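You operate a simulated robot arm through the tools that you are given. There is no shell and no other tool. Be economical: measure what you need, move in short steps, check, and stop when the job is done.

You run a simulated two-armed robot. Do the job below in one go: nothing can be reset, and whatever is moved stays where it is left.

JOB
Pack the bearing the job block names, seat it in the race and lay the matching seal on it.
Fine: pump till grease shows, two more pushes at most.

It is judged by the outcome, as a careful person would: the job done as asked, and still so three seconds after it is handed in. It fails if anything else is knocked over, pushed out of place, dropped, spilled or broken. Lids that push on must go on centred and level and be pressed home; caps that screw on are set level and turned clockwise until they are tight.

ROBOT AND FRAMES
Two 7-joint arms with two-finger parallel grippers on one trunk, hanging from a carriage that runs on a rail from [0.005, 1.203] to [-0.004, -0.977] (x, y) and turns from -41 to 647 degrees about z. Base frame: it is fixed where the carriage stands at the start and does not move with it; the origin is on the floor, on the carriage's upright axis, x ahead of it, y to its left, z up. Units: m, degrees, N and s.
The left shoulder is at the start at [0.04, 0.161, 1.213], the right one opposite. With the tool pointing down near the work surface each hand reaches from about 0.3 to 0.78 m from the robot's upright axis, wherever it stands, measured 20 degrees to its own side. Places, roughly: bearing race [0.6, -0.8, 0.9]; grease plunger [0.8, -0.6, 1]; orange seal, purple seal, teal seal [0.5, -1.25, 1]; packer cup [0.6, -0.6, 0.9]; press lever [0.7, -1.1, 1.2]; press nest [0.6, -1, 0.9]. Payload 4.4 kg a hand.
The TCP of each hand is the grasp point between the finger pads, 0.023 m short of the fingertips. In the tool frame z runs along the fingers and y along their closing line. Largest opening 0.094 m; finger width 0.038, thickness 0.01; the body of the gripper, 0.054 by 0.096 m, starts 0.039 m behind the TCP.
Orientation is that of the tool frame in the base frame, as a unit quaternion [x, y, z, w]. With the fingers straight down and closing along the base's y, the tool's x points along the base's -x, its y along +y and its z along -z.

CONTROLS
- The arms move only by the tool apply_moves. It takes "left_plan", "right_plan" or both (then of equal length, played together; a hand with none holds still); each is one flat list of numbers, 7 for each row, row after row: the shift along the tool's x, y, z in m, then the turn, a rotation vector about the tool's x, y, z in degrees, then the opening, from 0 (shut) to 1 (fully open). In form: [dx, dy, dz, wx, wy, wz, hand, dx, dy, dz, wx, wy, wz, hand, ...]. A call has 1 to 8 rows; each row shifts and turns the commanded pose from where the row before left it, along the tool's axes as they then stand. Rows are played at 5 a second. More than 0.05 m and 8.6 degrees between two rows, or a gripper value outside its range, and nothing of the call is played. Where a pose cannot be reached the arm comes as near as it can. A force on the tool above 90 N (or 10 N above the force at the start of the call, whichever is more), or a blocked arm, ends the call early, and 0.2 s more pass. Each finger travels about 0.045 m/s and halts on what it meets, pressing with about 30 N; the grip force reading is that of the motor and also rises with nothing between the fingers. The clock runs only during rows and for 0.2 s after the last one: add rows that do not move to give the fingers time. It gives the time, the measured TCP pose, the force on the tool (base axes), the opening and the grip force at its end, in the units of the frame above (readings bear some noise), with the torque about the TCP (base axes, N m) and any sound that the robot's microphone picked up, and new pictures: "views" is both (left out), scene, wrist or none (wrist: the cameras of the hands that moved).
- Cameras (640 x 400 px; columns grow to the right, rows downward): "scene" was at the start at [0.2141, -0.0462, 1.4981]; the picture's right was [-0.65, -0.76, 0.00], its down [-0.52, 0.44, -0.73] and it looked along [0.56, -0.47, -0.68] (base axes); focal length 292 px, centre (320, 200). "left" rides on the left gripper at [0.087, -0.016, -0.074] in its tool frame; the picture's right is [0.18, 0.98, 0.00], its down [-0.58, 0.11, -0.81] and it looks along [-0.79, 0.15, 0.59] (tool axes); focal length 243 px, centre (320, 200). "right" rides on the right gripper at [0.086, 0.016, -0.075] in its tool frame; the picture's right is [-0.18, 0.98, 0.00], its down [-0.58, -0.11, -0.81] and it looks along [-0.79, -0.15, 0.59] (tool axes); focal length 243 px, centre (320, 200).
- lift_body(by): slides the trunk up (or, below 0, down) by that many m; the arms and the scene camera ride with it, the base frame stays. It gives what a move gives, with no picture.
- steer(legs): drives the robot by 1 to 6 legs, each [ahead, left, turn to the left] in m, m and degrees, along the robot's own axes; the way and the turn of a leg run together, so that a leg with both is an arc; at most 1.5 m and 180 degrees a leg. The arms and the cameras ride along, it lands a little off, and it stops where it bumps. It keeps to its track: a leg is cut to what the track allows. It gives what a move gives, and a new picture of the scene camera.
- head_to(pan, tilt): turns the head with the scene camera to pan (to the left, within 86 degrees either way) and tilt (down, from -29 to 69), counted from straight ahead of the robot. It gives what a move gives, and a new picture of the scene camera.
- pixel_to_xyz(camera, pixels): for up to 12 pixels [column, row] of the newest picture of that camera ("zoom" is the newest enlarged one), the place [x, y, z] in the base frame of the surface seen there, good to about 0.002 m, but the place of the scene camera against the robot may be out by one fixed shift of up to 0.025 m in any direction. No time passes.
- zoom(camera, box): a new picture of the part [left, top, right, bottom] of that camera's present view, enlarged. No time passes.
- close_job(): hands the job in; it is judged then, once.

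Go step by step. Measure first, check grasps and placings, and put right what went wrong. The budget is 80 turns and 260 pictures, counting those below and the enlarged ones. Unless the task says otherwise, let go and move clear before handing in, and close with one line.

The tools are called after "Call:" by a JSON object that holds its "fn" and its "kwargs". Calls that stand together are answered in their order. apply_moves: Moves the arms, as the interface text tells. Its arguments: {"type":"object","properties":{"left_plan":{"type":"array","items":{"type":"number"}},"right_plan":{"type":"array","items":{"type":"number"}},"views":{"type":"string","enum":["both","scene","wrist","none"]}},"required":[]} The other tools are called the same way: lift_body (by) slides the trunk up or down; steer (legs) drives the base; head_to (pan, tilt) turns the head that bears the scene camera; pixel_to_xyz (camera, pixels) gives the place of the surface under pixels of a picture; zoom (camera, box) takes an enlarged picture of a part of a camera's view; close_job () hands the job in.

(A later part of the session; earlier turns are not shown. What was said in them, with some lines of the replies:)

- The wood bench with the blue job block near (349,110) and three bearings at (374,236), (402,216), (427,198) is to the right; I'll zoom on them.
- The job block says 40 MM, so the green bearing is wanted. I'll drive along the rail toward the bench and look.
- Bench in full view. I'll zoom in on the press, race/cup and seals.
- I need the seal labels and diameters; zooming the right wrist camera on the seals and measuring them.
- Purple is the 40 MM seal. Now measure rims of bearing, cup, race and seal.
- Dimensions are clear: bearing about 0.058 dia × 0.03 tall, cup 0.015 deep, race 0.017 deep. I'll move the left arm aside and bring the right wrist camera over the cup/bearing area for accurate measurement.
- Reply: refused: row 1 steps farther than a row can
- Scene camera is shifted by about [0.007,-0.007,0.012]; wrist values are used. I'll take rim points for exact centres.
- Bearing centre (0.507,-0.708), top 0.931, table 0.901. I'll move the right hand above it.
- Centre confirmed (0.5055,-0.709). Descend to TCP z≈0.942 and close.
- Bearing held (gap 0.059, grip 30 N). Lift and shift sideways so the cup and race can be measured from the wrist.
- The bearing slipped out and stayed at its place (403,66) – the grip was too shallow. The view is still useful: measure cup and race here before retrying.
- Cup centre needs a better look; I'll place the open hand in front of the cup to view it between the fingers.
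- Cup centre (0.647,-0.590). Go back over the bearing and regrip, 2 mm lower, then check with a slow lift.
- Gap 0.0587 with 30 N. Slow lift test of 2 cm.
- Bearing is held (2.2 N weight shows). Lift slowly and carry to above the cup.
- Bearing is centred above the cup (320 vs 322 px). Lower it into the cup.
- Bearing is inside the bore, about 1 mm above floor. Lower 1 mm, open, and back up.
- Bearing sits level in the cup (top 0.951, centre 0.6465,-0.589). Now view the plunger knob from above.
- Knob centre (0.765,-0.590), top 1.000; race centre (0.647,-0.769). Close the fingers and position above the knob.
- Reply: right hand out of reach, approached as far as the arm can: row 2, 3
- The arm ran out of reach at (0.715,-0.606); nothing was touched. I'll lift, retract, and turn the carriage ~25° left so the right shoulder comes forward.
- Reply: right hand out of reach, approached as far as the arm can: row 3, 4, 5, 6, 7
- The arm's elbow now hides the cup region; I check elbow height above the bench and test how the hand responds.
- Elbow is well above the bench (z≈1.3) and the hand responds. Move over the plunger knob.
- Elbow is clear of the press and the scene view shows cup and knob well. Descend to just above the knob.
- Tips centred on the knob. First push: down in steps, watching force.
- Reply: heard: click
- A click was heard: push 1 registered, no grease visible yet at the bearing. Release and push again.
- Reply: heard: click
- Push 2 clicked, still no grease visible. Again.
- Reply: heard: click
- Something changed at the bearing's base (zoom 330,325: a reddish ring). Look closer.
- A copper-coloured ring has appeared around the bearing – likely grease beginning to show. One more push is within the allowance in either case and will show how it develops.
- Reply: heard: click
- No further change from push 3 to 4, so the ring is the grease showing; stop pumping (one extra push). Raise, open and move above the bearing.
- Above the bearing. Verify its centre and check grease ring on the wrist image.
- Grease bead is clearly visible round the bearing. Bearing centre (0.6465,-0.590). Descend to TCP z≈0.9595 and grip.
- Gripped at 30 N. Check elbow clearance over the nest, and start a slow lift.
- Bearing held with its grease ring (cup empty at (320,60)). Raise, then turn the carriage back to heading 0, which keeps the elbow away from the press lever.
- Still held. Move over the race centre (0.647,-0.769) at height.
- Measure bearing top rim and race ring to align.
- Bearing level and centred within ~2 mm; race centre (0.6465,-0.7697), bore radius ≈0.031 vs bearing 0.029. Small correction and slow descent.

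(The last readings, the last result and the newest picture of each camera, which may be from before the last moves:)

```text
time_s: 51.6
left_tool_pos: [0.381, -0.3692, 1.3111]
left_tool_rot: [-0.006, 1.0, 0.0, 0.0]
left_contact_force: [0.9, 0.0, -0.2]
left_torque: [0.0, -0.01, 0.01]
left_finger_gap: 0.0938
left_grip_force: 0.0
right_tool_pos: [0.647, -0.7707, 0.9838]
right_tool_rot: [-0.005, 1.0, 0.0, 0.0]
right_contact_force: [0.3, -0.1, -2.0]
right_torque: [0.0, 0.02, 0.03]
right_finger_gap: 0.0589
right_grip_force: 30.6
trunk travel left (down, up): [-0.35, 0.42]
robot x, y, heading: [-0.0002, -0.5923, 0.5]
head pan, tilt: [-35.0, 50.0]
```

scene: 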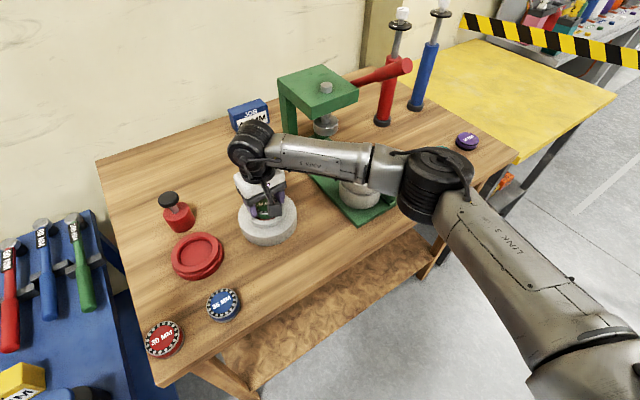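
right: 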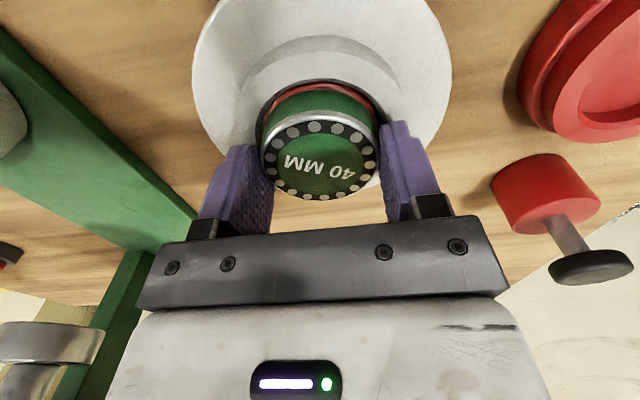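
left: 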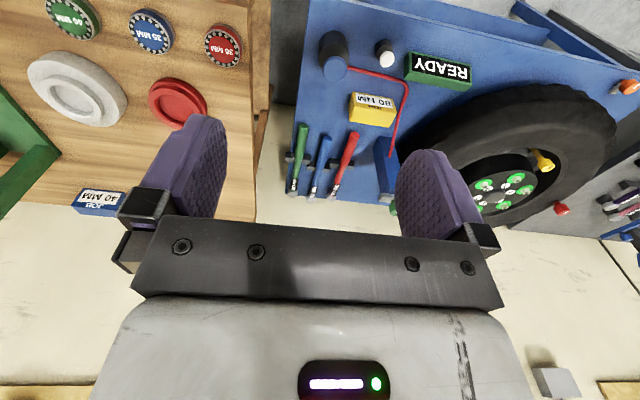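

Bearing has entered the bore freely. Lower 2.5 mm more, release, back up.

Call:
{"fn": "apply_moves", "kwargs": {"right_plan": [0, 0, 0.0025, 0, 0, 0, 0.3, 0, 0, 0, 0, 0, 0, 0.5, 0, 0, 0, 0, 0, 0, 0.8, 0, 0, 0, 0, 0, 0, 1, 0, 0, 0, 0, 0, 0, 1, 0, 0, -0.03, 0, 0, 0, 1, 0, 0, -0.045, 0, 0, 0, 1, 0.045, 0, -0.01, 0, 0, 0, 1], "views": "wrist"}}

Call:
{"fn": "zoom", "kwargs": {"camera": "right", "box": [230, 20, 410, 200]}}

```text
time_s: 53.4
left_tool_pos: [0.3791, -0.3709, 1.3106]
left_tool_rot: [-0.005, 1.0, 0.001, -0.001]
left_contact_force: [-0.3, -1.1, -0.8]
left_torque: [0.0, 0.0, 0.01]
left_finger_gap: 0.0941
left_grip_force: 0.1
right_tool_pos: [0.6004, -0.7712, 1.0658]
right_tool_rot: [-0.005, 1.0, 0.0, -0.001]
right_contact_force: [0.4, 0.4, -1.1]
right_torque: [-0.01, 0.01, -0.02]
right_finger_gap: 0.0941
right_grip_force: 0.0
trunk travel left (down, up): [-0.35, 0.42]
robot x, y, heading: [0.0001, -0.5887, 0.3]
head pan, tilt: [-35.0, 50.0]
```

right: 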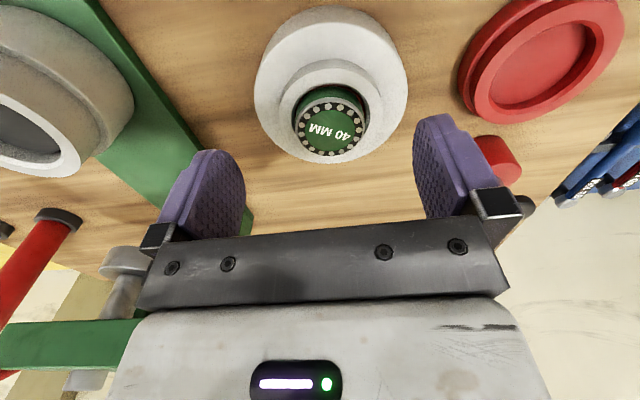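

```text
2.22 times, centred on (320, 110) of right
```

zoom: 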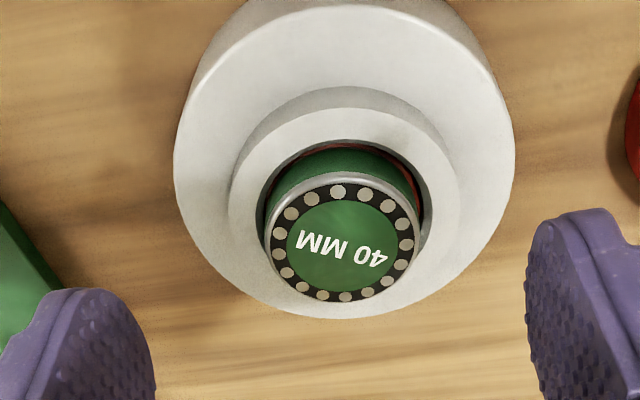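

Call:
{"fn": "pixel_to_xyz", "kwargs": {"camera": "zoom", "pixels": [[270, 240], [412, 237], [338, 182], [344, 298], [341, 245], [297, 200], [390, 285], [240, 190], [440, 180], [345, 120]]}}

```text
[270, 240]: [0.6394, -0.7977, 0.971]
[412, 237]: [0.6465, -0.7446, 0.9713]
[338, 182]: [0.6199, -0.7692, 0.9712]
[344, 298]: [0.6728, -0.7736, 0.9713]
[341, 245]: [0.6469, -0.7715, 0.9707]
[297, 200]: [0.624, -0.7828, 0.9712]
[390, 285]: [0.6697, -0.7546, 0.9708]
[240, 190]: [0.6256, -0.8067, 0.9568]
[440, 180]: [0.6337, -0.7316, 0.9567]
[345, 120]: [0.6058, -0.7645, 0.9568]
```

Bearing seated: top level at 0.971, i.e. on the race floor, centred. Next the purple seal: retract the hand and drive right.

Call:
{"fn": "apply_moves", "kwargs": {"right_plan": [0.02, 0, -0.035, 0, 0, 0, 1, 0.033, -0.01, -0.03, 0, 0, 0, 1, 0.033, -0.013, -0.03, 0, 0, 0, 1, 0.033, -0.013, -0.03, 0, 0, 0, 1, 0.033, -0.013, -0.03, 0, 0, 0, 1, 0.033, -0.013, -0.03, 0, 0, 0, 1, 0.033, -0.013, 0, 0, 0, 0, 1], "views": "none"}}

Call:
{"fn": "steer", "kwargs": {"legs": [[0, -0.375, 0]]}}

```text
time_s: 55.0
left_tool_pos: [0.3804, -0.3707, 1.3109]
left_tool_rot: [-0.005, 1.0, 0.0, 0.0]
left_contact_force: [0.0, -0.1, 0.2]
left_torque: [0.0, -0.01, 0.0]
left_finger_gap: 0.0941
left_grip_force: 0.1
right_tool_pos: [0.3835, -0.8487, 1.2519]
right_tool_rot: [-0.005, 1.0, 0.0, -0.001]
right_contact_force: [0.8, -0.2, -0.5]
right_torque: [0.01, -0.03, -0.01]
right_finger_gap: 0.0938
right_grip_force: 0.2
trunk travel left (down, up): [-0.35, 0.42]
robot x, y, heading: [0.0006, -0.5899, 0.5]
head pan, tilt: [-35.0, 50.0]
```

```text
time_s: 57.4
left_tool_pos: [0.3792, -0.7532, 1.3105]
left_tool_rot: [-0.003, 1.0, 0.0, 0.0]
left_contact_force: [-1.1, 0.0, -0.1]
left_torque: [-0.03, -0.02, 0.0]
left_finger_gap: 0.0942
left_grip_force: 0.1
right_tool_pos: [0.3825, -1.2312, 1.2524]
right_tool_rot: [-0.003, 1.0, 0.0, -0.001]
right_contact_force: [0.4, 0.0, -0.3]
right_torque: [-0.01, 0.02, -0.01]
right_finger_gap: 0.094
right_grip_force: 0.1
trunk travel left (down, up): [-0.35, 0.42]
robot x, y, heading: [-0.0064, -0.9751, 0.3]
head pan, tilt: [-35.0, 50.0]
```

scene: 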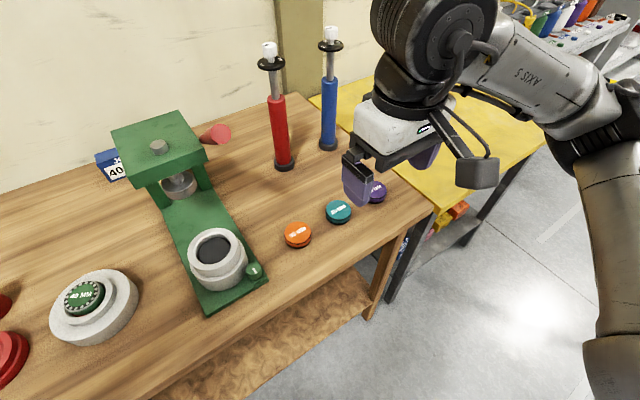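

Now near the seals. Move in front of the purple seal for a wrist measurement and check the tall grease-gun posts.

Call:
{"fn": "pixel_to_xyz", "kwargs": {"camera": "scene", "pixels": [[283, 160], [328, 142], [274, 110], [329, 90], [270, 48], [331, 33], [225, 133], [377, 190]]}}

Call:
{"fn": "apply_moves", "kwargs": {"right_plan": [0, -0.04, 0, 0, 0, 0, 1, 0, -0.04, 0, 0, 0, 0, 1, 0, -0.04, 0, 0, 0, 0, 1, 0, -0.04, 0.02, 0, 0, 0, 1, -0.02, -0.01, 0.03, 0, 0, 0, 1, 0, 0, 0, 0, 0, 0, 1], "views": "both"}}

```text
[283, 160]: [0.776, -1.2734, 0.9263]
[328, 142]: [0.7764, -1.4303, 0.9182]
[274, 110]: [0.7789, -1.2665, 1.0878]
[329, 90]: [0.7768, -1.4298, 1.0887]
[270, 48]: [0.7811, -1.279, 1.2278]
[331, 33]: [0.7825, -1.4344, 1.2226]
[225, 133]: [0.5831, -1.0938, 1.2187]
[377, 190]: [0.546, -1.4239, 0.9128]
```

```text
time_s: 58.8
left_tool_pos: [0.3804, -0.7523, 1.3102]
left_tool_rot: [-0.002, 1.0, 0.0, 0.0]
left_contact_force: [-0.5, 0.7, 0.0]
left_torque: [0.04, -0.01, 0.02]
left_finger_gap: 0.0941
left_grip_force: 0.2
right_tool_pos: [0.4013, -1.4004, 1.2012]
right_tool_rot: [-0.003, 1.0, 0.0, 0.001]
right_contact_force: [0.3, 0.5, 0.0]
right_torque: [0.04, 0.04, -0.03]
right_finger_gap: 0.0942
right_grip_force: 0.0
trunk travel left (down, up): [-0.35, 0.42]
robot x, y, heading: [-0.0009, -0.9691, 0.4]
head pan, tilt: [-35.0, 50.0]
```

scene: 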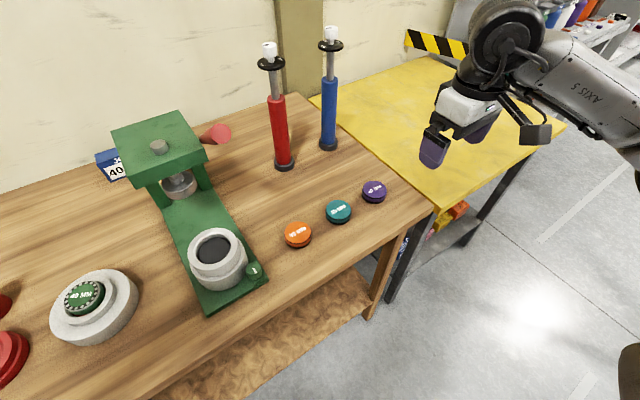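
right: 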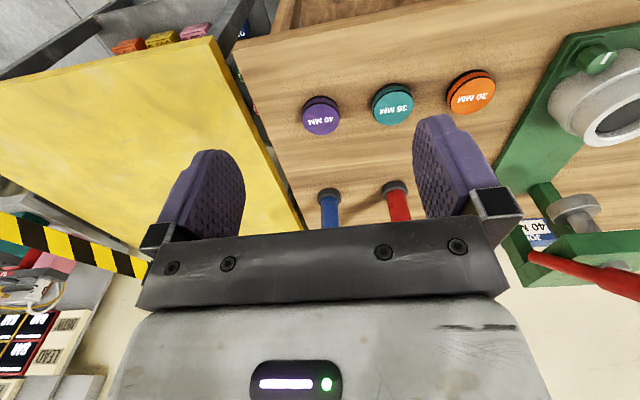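

Call:
{"fn": "zoom", "kwargs": {"camera": "right", "box": [280, 70, 380, 160]}}

Call:
{"fn": "pixel_to_xyz", "kwargs": {"camera": "right", "pixels": [[303, 119], [338, 118], [321, 105], [321, 133], [321, 119], [321, 99], [300, 110], [260, 100]]}}

```text
4.44 times, centred on (330, 115) of right
```

zoom: 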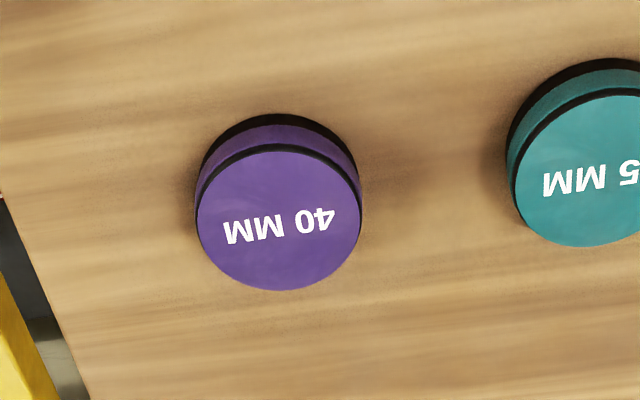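

```text
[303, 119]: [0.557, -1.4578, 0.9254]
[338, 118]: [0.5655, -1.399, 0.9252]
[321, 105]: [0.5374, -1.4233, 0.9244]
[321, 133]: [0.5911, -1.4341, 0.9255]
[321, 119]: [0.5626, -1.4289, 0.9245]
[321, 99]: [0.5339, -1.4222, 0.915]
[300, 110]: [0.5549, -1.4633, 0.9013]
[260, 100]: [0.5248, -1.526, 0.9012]
```

Seal centre (0.563,-1.4285), dia ≈0.061, top 0.925. Approach above it.

Call:
{"fn": "apply_moves", "kwargs": {"right_plan": [-0.027, -0.0047, 0.037, 0, 0, 0, 1, -0.027, -0.0047, 0.037, 0, 0, 0, 1, -0.027, -0.0047, 0.037, 0, 0, 0, 1, -0.027, -0.0047, 0.037, 0, 0, 0, 1, -0.027, -0.0047, 0.035, 0, 0, 0, 1, -0.027, -0.0047, 0.025, 0, 0, 0, 1, 0, 0, 0, 0, 0, 0, 1], "views": "both"}}

```text
time_s: 60.4
left_tool_pos: [0.3797, -0.7519, 1.311]
left_tool_rot: [-0.003, 1.0, 0.0, 0.001]
left_contact_force: [0.8, -0.5, 0.1]
left_torque: [0.0, 0.01, 0.0]
left_finger_gap: 0.0942
left_grip_force: 0.1
right_tool_pos: [0.5639, -1.4284, 0.9924]
right_tool_rot: [-0.003, 1.0, 0.0, -0.001]
right_contact_force: [0.0, 1.2, -0.3]
right_torque: [0.01, 0.0, 0.01]
right_finger_gap: 0.0937
right_grip_force: 0.0
trunk travel left (down, up): [-0.35, 0.42]
robot x, y, heading: [-0.0036, -0.9684, 0.3]
head pan, tilt: [-35.0, 50.0]
```

scene: 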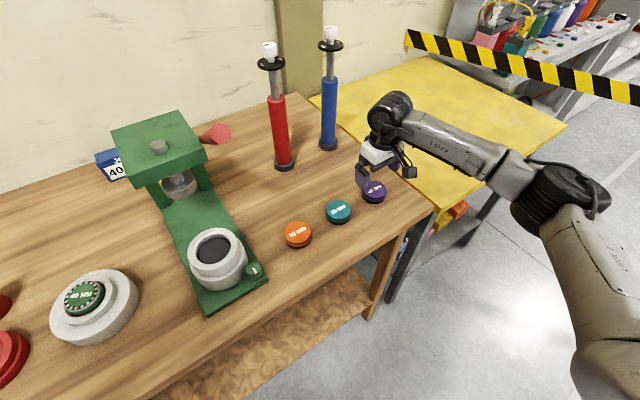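
right: 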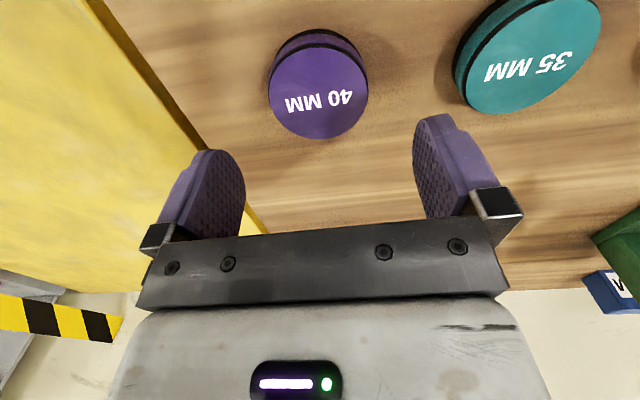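

Call:
{"fn": "pixel_to_xyz", "kwargs": {"camera": "right", "pixels": [[270, 92], [367, 86], [316, 49], [321, 136], [319, 93]]}}

Call:
{"fn": "apply_moves", "kwargs": {"right_plan": [0, 0, 0.035, 0, 0, 0, 1, 0, 0, 0.025, 0, 0, 0, 1, 0, 0, 0.003, 0, 0, 0, 1, 0, 0, 0, 0, 0, 0, 0.8, 0, 0, 0, 0, 0, 0, 0.4, 0, 0, 0, 0, 0, 0, 0.3, 0, 0, 0, 0, 0, 0, 0.3, 0, 0, 0, 0, 0, 0, 0.3], "views": "wrist"}}

```text
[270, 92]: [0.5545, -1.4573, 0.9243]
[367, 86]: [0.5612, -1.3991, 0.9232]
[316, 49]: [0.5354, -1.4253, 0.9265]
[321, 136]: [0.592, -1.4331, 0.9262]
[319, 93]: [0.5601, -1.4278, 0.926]
```

```text
time_s: 62.2
left_tool_pos: [0.3806, -0.7524, 1.3114]
left_tool_rot: [-0.003, 1.0, 0.0, 0.001]
left_contact_force: [0.3, -1.5, 0.1]
left_torque: [0.01, -0.01, 0.02]
left_finger_gap: 0.0941
left_grip_force: 0.2
right_tool_pos: [0.5644, -1.4279, 0.9311]
right_tool_rot: [-0.003, 1.0, 0.0, -0.001]
right_contact_force: [0.2, 0.4, 0.0]
right_torque: [-0.02, 0.0, -0.01]
right_finger_gap: 0.0625
right_grip_force: 29.9
trunk travel left (down, up): [-0.35, 0.42]
robot x, y, heading: [-0.004, -0.9658, 0.4]
head pan, tilt: [-35.0, 50.0]
```

right: 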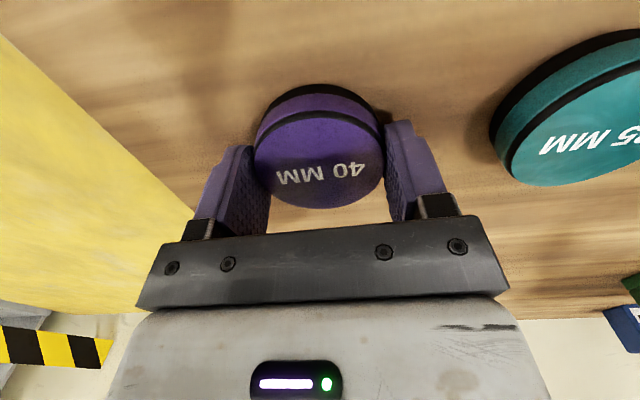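

Seal gripped (gap 0.0625). Slow lift, then retract.

Call:
{"fn": "apply_moves", "kwargs": {"right_plan": [0, 0, -0.003, 0, 0, 0, 0.3, 0, 0, -0.006, 0, 0, 0, 0.3, 0, 0, -0.012, 0, 0, 0, 0.3, 0, 0, -0.02, 0, 0, 0, 0.3, 0, 0, -0.025, 0, 0, 0, 0.3, 0.015, 0.004, -0.025, 0, 0, 0, 0.3, 0.018, 0.004, -0.025, 0, 0, 0, 0.3, 0.018, 0.004, -0.025, 0, 0, 0, 0.3], "views": "wrist"}}

Call:
{"fn": "apply_moves", "kwargs": {"right_plan": [0.018, 0.012, -0.025, 0, 0, 0, 0.3, 0.018, 0.02, -0.025, 0, 0, 0, 0.3, 0.018, 0.02, -0.025, 0, 0, 0, 0.3, 0.018, 0.022, -0.025, 0, 0, 0, 0.3, 0.02, 0.024, -0.025, 0, 0, 0, 0.3, 0.02, 0.024, -0.02, 0, 0, 0, 0.3, 0.016, 0.024, -0.015, 0, 0, 0, 0.3, 0.008, 0.016, 0, 0, 0, 0, 0.3], "views": "none"}}

```text
time_s: 64.0
left_tool_pos: [0.3806, -0.7529, 1.3112]
left_tool_rot: [-0.002, 1.0, 0.001, 0.001]
left_contact_force: [0.6, -0.1, -0.1]
left_torque: [-0.02, 0.01, -0.01]
left_finger_gap: 0.0941
left_grip_force: 0.0
right_tool_pos: [0.5127, -1.415, 1.0738]
right_tool_rot: [-0.003, 1.0, 0.0, -0.001]
right_contact_force: [0.1, 0.2, -0.8]
right_torque: [0.01, -0.03, 0.03]
right_finger_gap: 0.0624
right_grip_force: 29.8
trunk travel left (down, up): [-0.35, 0.42]
robot x, y, heading: [-0.0045, -0.9675, 0.3]
head pan, tilt: [-35.0, 50.0]
```

right: 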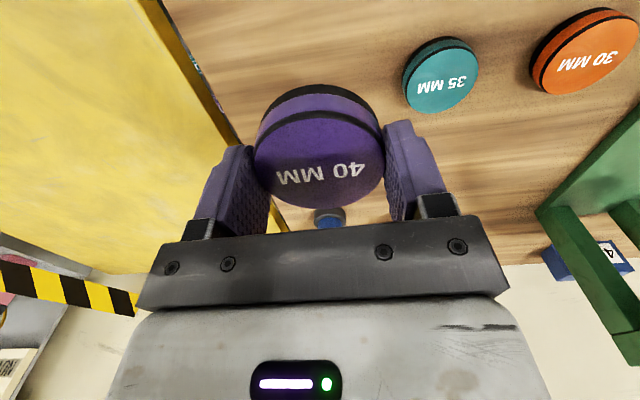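

```text
time_s: 65.8
left_tool_pos: [0.3792, -0.7523, 1.311]
left_tool_rot: [-0.003, 1.0, 0.0, 0.0]
left_contact_force: [-0.3, -0.3, 0.7]
left_torque: [-0.02, 0.03, 0.02]
left_finger_gap: 0.0939
left_grip_force: 0.1
right_tool_pos: [0.3763, -1.2528, 1.2327]
right_tool_rot: [-0.001, 1.0, 0.0, -0.001]
right_contact_force: [0.4, 0.2, -0.1]
right_torque: [0.0, 0.0, 0.01]
right_finger_gap: 0.0626
right_grip_force: 30.0
trunk travel left (down, up): [-0.35, 0.42]
robot x, y, heading: [-0.0026, -0.9676, 0.2]
head pan, tilt: [-35.0, 50.0]
```

Seal still held. Drive back left to y≈-0.59.

Call:
{"fn": "steer", "kwargs": {"legs": [[0, 0.37, 0]]}}

Call:
{"fn": "apply_moves", "kwargs": {"right_plan": [-0.01, 0, 0.005, 0, 0, 0, 0.3, -0.02, 0.005, 0.01, 0, 0, 0, 0.3, -0.02, 0.005, 0.02, 0, 0, 0, 0.3, -0.02, 0.005, 0.02, 0, 0, 0, 0.3, -0.02, 0.005, 0.02, 0, 0, 0, 0.3, 0, 0, 0, 0, 0, 0, 0.3], "views": "wrist"}}

```text
time_s: 68.1
left_tool_pos: [0.3825, -0.3835, 1.3122]
left_tool_rot: [-0.002, 1.0, 0.0, 0.0]
left_contact_force: [-1.1, 0.8, -0.5]
left_torque: [0.0, 0.01, -0.04]
left_finger_gap: 0.0943
left_grip_force: 0.0
right_tool_pos: [0.3776, -0.8853, 1.2319]
right_tool_rot: [-0.001, 1.0, 0.0, 0.0]
right_contact_force: [0.0, 0.0, -0.6]
right_torque: [-0.04, -0.03, -0.03]
right_finger_gap: 0.0626
right_grip_force: 30.3
trunk travel left (down, up): [-0.35, 0.42]
robot x, y, heading: [-0.0044, -0.603, 0.1]
head pan, tilt: [-35.0, 50.0]
```

scene: 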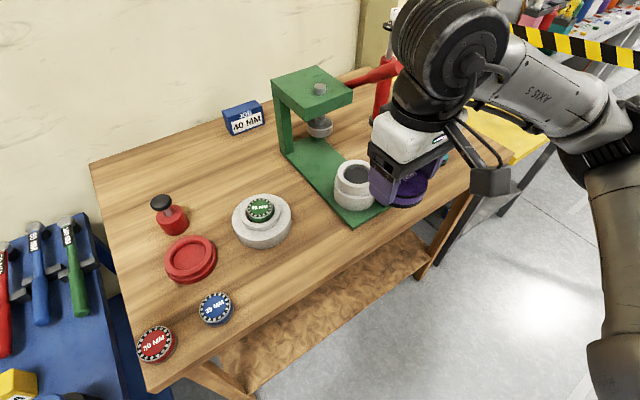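

```text
time_s: 69.5
left_tool_pos: [0.3816, -0.3845, 1.3115]
left_tool_rot: [-0.002, 1.0, 0.001, 0.0]
left_contact_force: [0.1, 0.3, 0.5]
left_torque: [0.0, 0.0, 0.01]
left_finger_gap: 0.0938
left_grip_force: 0.1
right_tool_pos: [0.4684, -0.8649, 1.1558]
right_tool_rot: [-0.002, 1.0, 0.001, -0.001]
right_contact_force: [0.0, 0.0, -0.4]
right_torque: [0.02, 0.0, -0.01]
right_finger_gap: 0.0627
right_grip_force: 29.6
trunk travel left (down, up): [-0.35, 0.42]
robot x, y, heading: [-0.0021, -0.6001, -0.1]
head pan, tilt: [-35.0, 50.0]
```

right: 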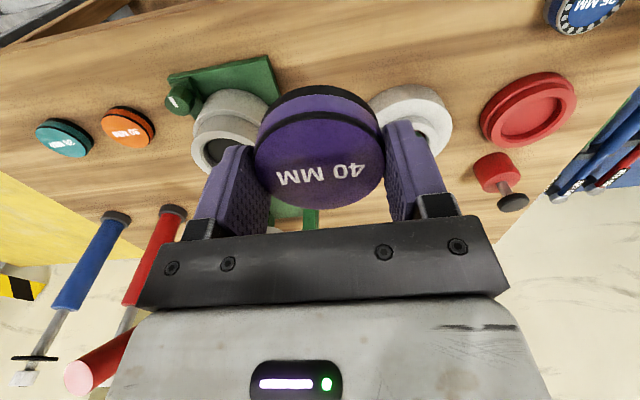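

Move the seal over the race and re-measure there.

Call:
{"fn": "apply_moves", "kwargs": {"right_plan": [-0.022, 0.012, 0, 0, 0, 0, 0.3, -0.022, 0.012, 0, 0, 0, 0, 0.3, -0.022, 0.012, 0, 0, 0, 0, 0.3, -0.022, 0.012, 0.01, 0, 0, 0, 0.3, -0.022, 0.012, 0.01, 0, 0, 0, 0.3, -0.02, 0.012, 0.01, 0, 0, 0, 0.3, -0.018, 0.012, 0.01, 0, 0, 0, 0.3, 0, 0, 0, 0, 0, 0, 0.3], "views": "both"}}

```text
time_s: 71.3
left_tool_pos: [0.3825, -0.385, 1.3118]
left_tool_rot: [-0.002, 1.0, 0.0, 0.0]
left_contact_force: [0.4, -0.3, -0.5]
left_torque: [0.0, -0.02, -0.03]
left_finger_gap: 0.0936
left_grip_force: 0.0
right_tool_pos: [0.616, -0.7816, 1.1176]
right_tool_rot: [-0.001, 1.0, 0.001, 0.001]
right_contact_force: [-1.0, -0.3, -0.7]
right_torque: [-0.01, 0.05, 0.02]
right_finger_gap: 0.0624
right_grip_force: 30.5
trunk travel left (down, up): [-0.35, 0.42]
robot x, y, heading: [-0.0011, -0.6006, 0.3]
head pan, tilt: [-35.0, 50.0]
```

scene: 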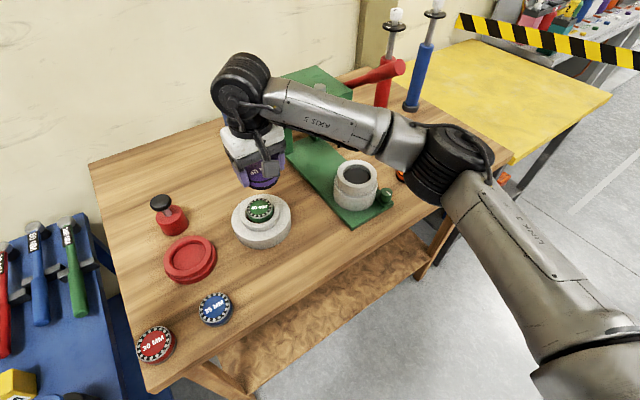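
right: 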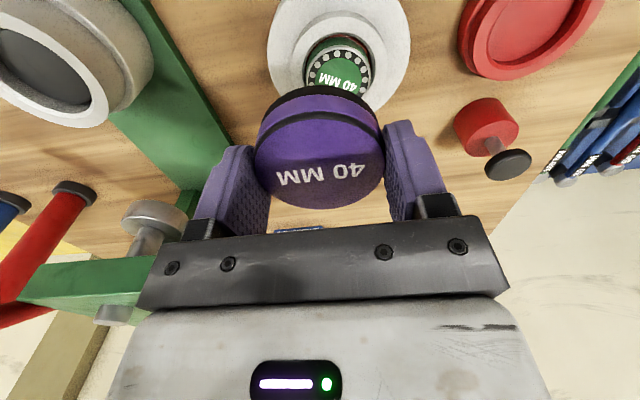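

Call:
{"fn": "zoom", "kwargs": {"camera": "right", "box": [260, 20, 400, 110]}}

Call:
{"fn": "pixel_to_xyz", "kwargs": {"camera": "right", "pixels": [[259, 158], [381, 153], [318, 116], [322, 205], [320, 160], [309, 70], [371, 70], [339, 52], [340, 80], [320, 58], [360, 58]]}}

```text
4.44 times, centred on (330, 65) of right
```

zoom: 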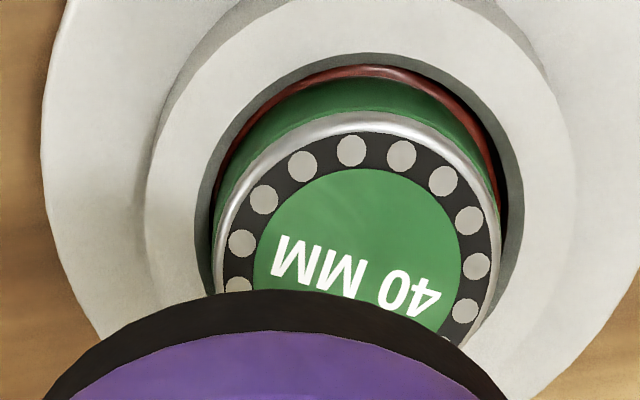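

```text
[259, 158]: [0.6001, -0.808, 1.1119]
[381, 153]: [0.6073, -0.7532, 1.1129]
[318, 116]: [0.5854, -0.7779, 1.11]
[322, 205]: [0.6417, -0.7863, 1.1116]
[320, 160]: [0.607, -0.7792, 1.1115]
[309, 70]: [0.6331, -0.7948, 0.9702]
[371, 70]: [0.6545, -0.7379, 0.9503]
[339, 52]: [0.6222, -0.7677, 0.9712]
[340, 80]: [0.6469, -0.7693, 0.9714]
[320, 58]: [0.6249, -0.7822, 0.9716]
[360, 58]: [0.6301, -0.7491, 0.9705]
```

Call:
{"fn": "pixel_to_xyz", "kwargs": {"camera": "zoom", "pixels": [[222, 250], [493, 250], [355, 120], [270, 155], [440, 155], [228, 280], [488, 300], [300, 135], [160, 230], [565, 230], [350, 15]]}}

```text
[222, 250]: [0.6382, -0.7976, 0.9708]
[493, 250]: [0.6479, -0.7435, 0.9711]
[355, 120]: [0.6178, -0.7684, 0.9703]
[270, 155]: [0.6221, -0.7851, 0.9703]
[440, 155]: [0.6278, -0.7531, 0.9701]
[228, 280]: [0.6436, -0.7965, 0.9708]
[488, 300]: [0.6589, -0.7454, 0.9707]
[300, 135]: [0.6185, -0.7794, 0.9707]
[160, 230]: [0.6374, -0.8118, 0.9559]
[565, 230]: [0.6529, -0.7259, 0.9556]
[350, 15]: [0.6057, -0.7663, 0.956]
```

Seal centre (0.6135,-0.7806), bearing centre (0.6458,-0.7705). Shift +0.0323/+0.0101 and descend to ~2 mm above.

Call:
{"fn": "apply_moves", "kwargs": {"right_plan": [-0.016, 0.005, 0.01, 0, 0, 0, 0.3, -0.0163, 0.0051, 0.015, 0, 0, 0, 0.3, 0, 0, 0.025, 0, 0, 0, 0.3, 0, 0, 0.025, 0, 0, 0, 0.3, 0, 0, 0.02, 0, 0, 0, 0.3, 0, 0, 0.012, 0, 0, 0, 0.3, 0, 0, 0.007, 0, 0, 0, 0.3, 0, 0, 0, 0, 0, 0, 0.3], "views": "both"}}

Call:
{"fn": "zoom", "kwargs": {"camera": "right", "box": [200, 0, 440, 210]}}

Call:
{"fn": "zoom", "kwargs": {"camera": "scene", "box": [210, 150, 310, 260]}}

```text
time_s: 73.1
left_tool_pos: [0.3819, -0.3842, 1.311]
left_tool_rot: [-0.002, 1.0, 0.0, -0.001]
left_contact_force: [-0.9, 0.1, -0.3]
left_torque: [0.0, -0.02, -0.01]
left_finger_gap: 0.0939
left_grip_force: 0.0
right_tool_pos: [0.6478, -0.7705, 1.0033]
right_tool_rot: [-0.002, 1.0, -0.002, 0.0]
right_contact_force: [-0.6, 0.3, -1.0]
right_torque: [-0.01, 0.03, 0.02]
right_finger_gap: 0.0624
right_grip_force: 29.7
trunk travel left (down, up): [-0.35, 0.42]
robot x, y, heading: [0.0016, -0.5995, 0.1]
head pan, tilt: [-35.0, 50.0]
```

scene: 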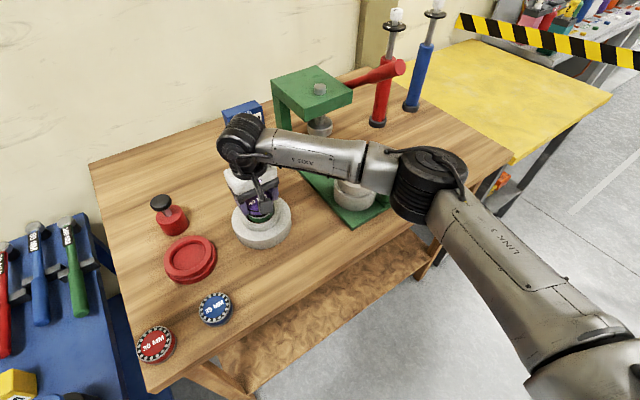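
right: 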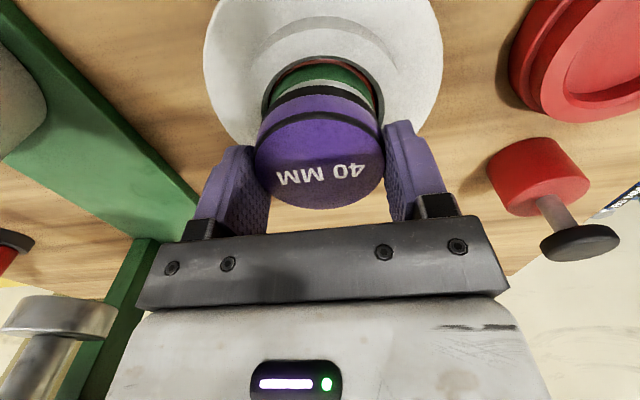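

```text
1.90 times, centred on (320, 105) of right
```

zoom: 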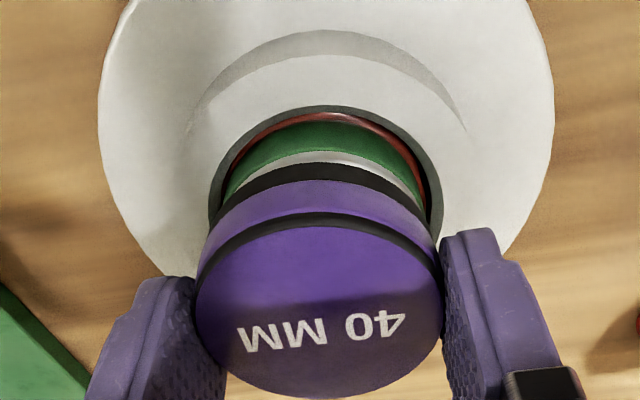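

```text
3.64 times, centred on (260, 205) of scene
```

zoom: 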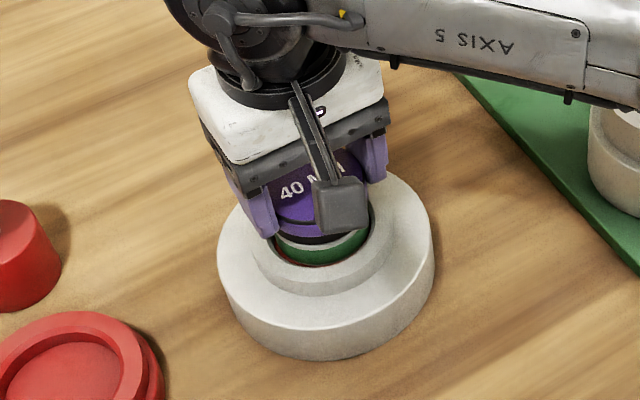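

Seal sits just above the bearing. Verify its centre, then lower 2 mm and release.

Call:
{"fn": "pixel_to_xyz", "kwargs": {"camera": "right", "pixels": [[259, 158], [381, 153], [318, 116], [322, 205], [320, 92], [322, 84]]}}

Call:
{"fn": "apply_moves", "kwargs": {"right_plan": [0, 0, 0.0015, 0, 0, 0, 0.3, 0, 0, 0.001, 0, 0, 0, 0.3, 0, 0, 0, 0, 0, 0, 0.3], "views": "none"}}

```text
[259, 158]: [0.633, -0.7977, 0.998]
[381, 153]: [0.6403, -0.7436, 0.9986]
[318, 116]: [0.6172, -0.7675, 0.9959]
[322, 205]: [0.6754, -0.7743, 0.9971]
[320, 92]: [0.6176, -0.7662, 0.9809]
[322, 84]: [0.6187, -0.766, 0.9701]
```

```text
time_s: 73.9
left_tool_pos: [0.382, -0.3851, 1.3114]
left_tool_rot: [-0.002, 1.0, 0.0, -0.001]
left_contact_force: [-0.6, 0.6, -0.8]
left_torque: [0.01, -0.02, -0.01]
left_finger_gap: 0.094
left_grip_force: 0.0
right_tool_pos: [0.6472, -0.7701, 0.9998]
right_tool_rot: [-0.001, 1.0, 0.0, 0.001]
right_contact_force: [-0.5, -0.7, 0.3]
right_torque: [0.0, -0.01, 0.04]
right_finger_gap: 0.0625
right_grip_force: 29.5
trunk travel left (down, up): [-0.35, 0.42]
robot x, y, heading: [-0.0036, -0.6042, 0.3]
head pan, tilt: [-35.0, 50.0]
```

Contact reached (weight off the hand), seal centre (0.646,-0.7706). Release and back up.

Call:
{"fn": "apply_moves", "kwargs": {"right_plan": [0, 0, 0, 0, 0, 0, 0.68, 0, 0, 0, 0, 0, 0, 0.8, 0, 0, 0, 0, 0, 0, 1, 0, 0, 0, 0, 0, 0, 1, 0, 0, -0.02, 0, 0, 0, 1, 0, 0, -0.04, 0, 0, 0, 1, 0.03, 0, -0.03, 0, 0, 0, 1, 0.03, 0, 0, 0, 0, 0, 1], "views": "both"}}

Call:
{"fn": "zoom", "kwargs": {"camera": "right", "box": [240, 10, 400, 190]}}

```text
time_s: 75.7
left_tool_pos: [0.3812, -0.3852, 1.3113]
left_tool_rot: [-0.002, 1.0, 0.0, 0.0]
left_contact_force: [-0.1, -0.1, 0.2]
left_torque: [-0.01, 0.0, -0.01]
left_finger_gap: 0.0937
left_grip_force: 0.2
right_tool_pos: [0.5867, -0.7714, 1.0902]
right_tool_rot: [-0.001, 1.0, 0.0, -0.001]
right_contact_force: [0.2, 1.8, -0.2]
right_torque: [-0.04, -0.02, 0.03]
right_finger_gap: 0.0936
right_grip_force: 0.2
trunk travel left (down, up): [-0.35, 0.42]
robot x, y, heading: [-0.003, -0.6051, 0.2]
head pan, tilt: [-35.0, 50.0]
```

scene: 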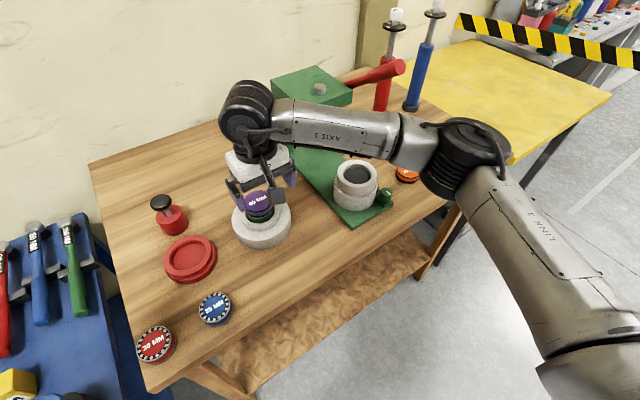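
right: 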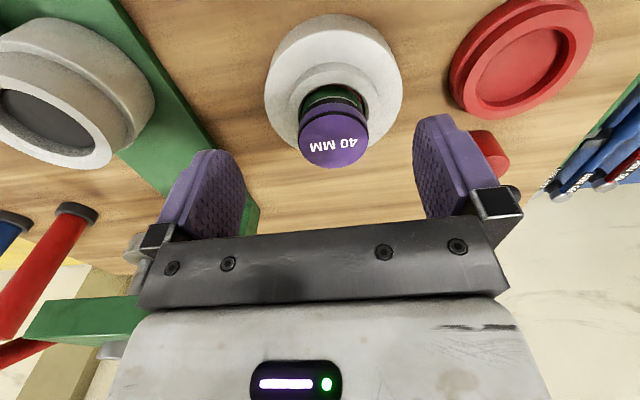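

```text
2.22 times, centred on (320, 100) of right
```

zoom: 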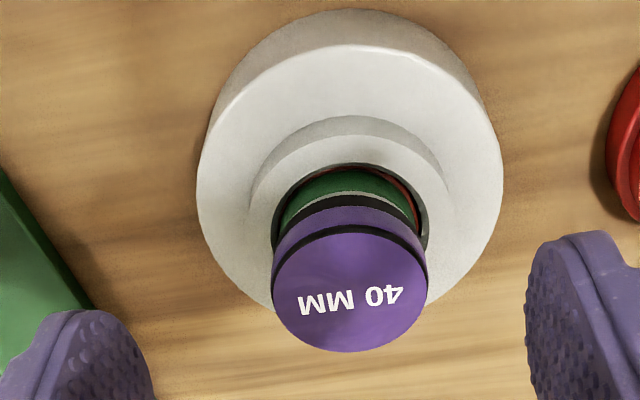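

Call:
{"fn": "pixel_to_xyz", "kwargs": {"camera": "zoom", "pixels": [[277, 290], [424, 288], [350, 238], [350, 348], [300, 250], [400, 335], [352, 185], [350, 205]]}}

Call:
{"fn": "zoom", "kwargs": {"camera": "scene", "box": [140, 170, 320, 300]}}

```text
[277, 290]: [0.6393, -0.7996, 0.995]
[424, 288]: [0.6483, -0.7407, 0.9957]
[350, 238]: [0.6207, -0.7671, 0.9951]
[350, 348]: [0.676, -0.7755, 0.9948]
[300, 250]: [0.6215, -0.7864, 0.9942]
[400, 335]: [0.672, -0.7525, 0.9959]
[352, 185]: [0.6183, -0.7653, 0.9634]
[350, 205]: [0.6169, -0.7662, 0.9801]
```

```text
3.08 times, centred on (230, 235) of scene
```

zoom: 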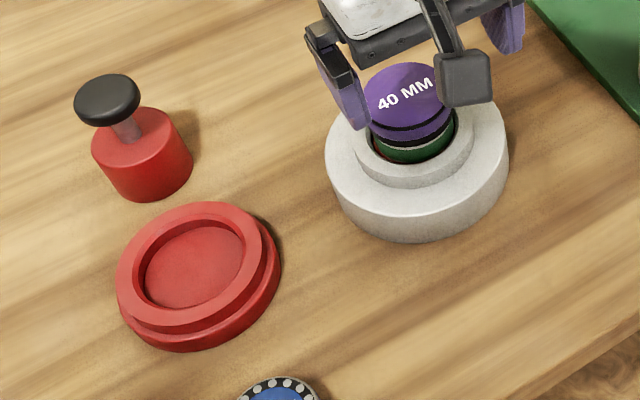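

Seal level (top 0.995 all round) and centred at (0.647,-0.770). Retract clear and take a last look.

Call:
{"fn": "apply_moves", "kwargs": {"right_plan": [0.01, 0, -0.04, 0, 0, 0, 1, 0.03, -0.01, -0.03, 0, 0, 0, 1, 0.033, -0.013, -0.03, 0, 0, 0, 1, 0.033, -0.013, -0.03, 0, 0, 0, 1, 0.033, -0.013, -0.03, 0, 0, 0, 1, 0.033, -0.013, 0, 0, 0, 0, 1], "views": "scene"}}

Call:
{"fn": "zoom", "kwargs": {"camera": "scene", "box": [140, 150, 400, 320]}}

```text
time_s: 77.1
left_tool_pos: [0.382, -0.3848, 1.3114]
left_tool_rot: [-0.001, 1.0, 0.0, 0.0]
left_contact_force: [0.0, -1.4, 0.0]
left_torque: [0.01, -0.01, 0.03]
left_finger_gap: 0.094
left_grip_force: 0.0
right_tool_pos: [0.4141, -0.8348, 1.2501]
right_tool_rot: [-0.002, 1.0, 0.0, -0.001]
right_contact_force: [0.7, 0.0, -0.4]
right_torque: [0.0, -0.01, 0.0]
right_finger_gap: 0.0941
right_grip_force: 0.0
trunk travel left (down, up): [-0.35, 0.42]
robot x, y, heading: [-0.0, -0.5973, 0.1]
head pan, tilt: [-35.0, 50.0]
```

scene: 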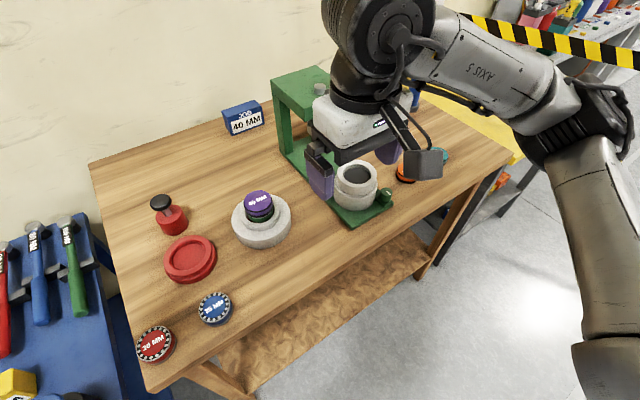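

```text
2.35 times, centred on (270, 235) of scene
```

zoom: 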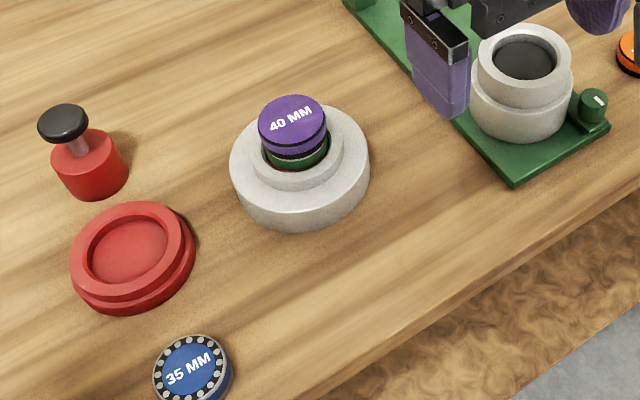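

The final picture shows the 40 MM bearing seated in the race with the purple 40 MM seal level on top, and everything else in place. Handing in.

Call:
{"fn": "close_job", "kwargs": {}}

```text
The job is handed in.
```

The 40 MM bearing is packed, seated in the race and covered with the matching purple 40 MM seal; grease showed on push 3, and I gave one more after that.
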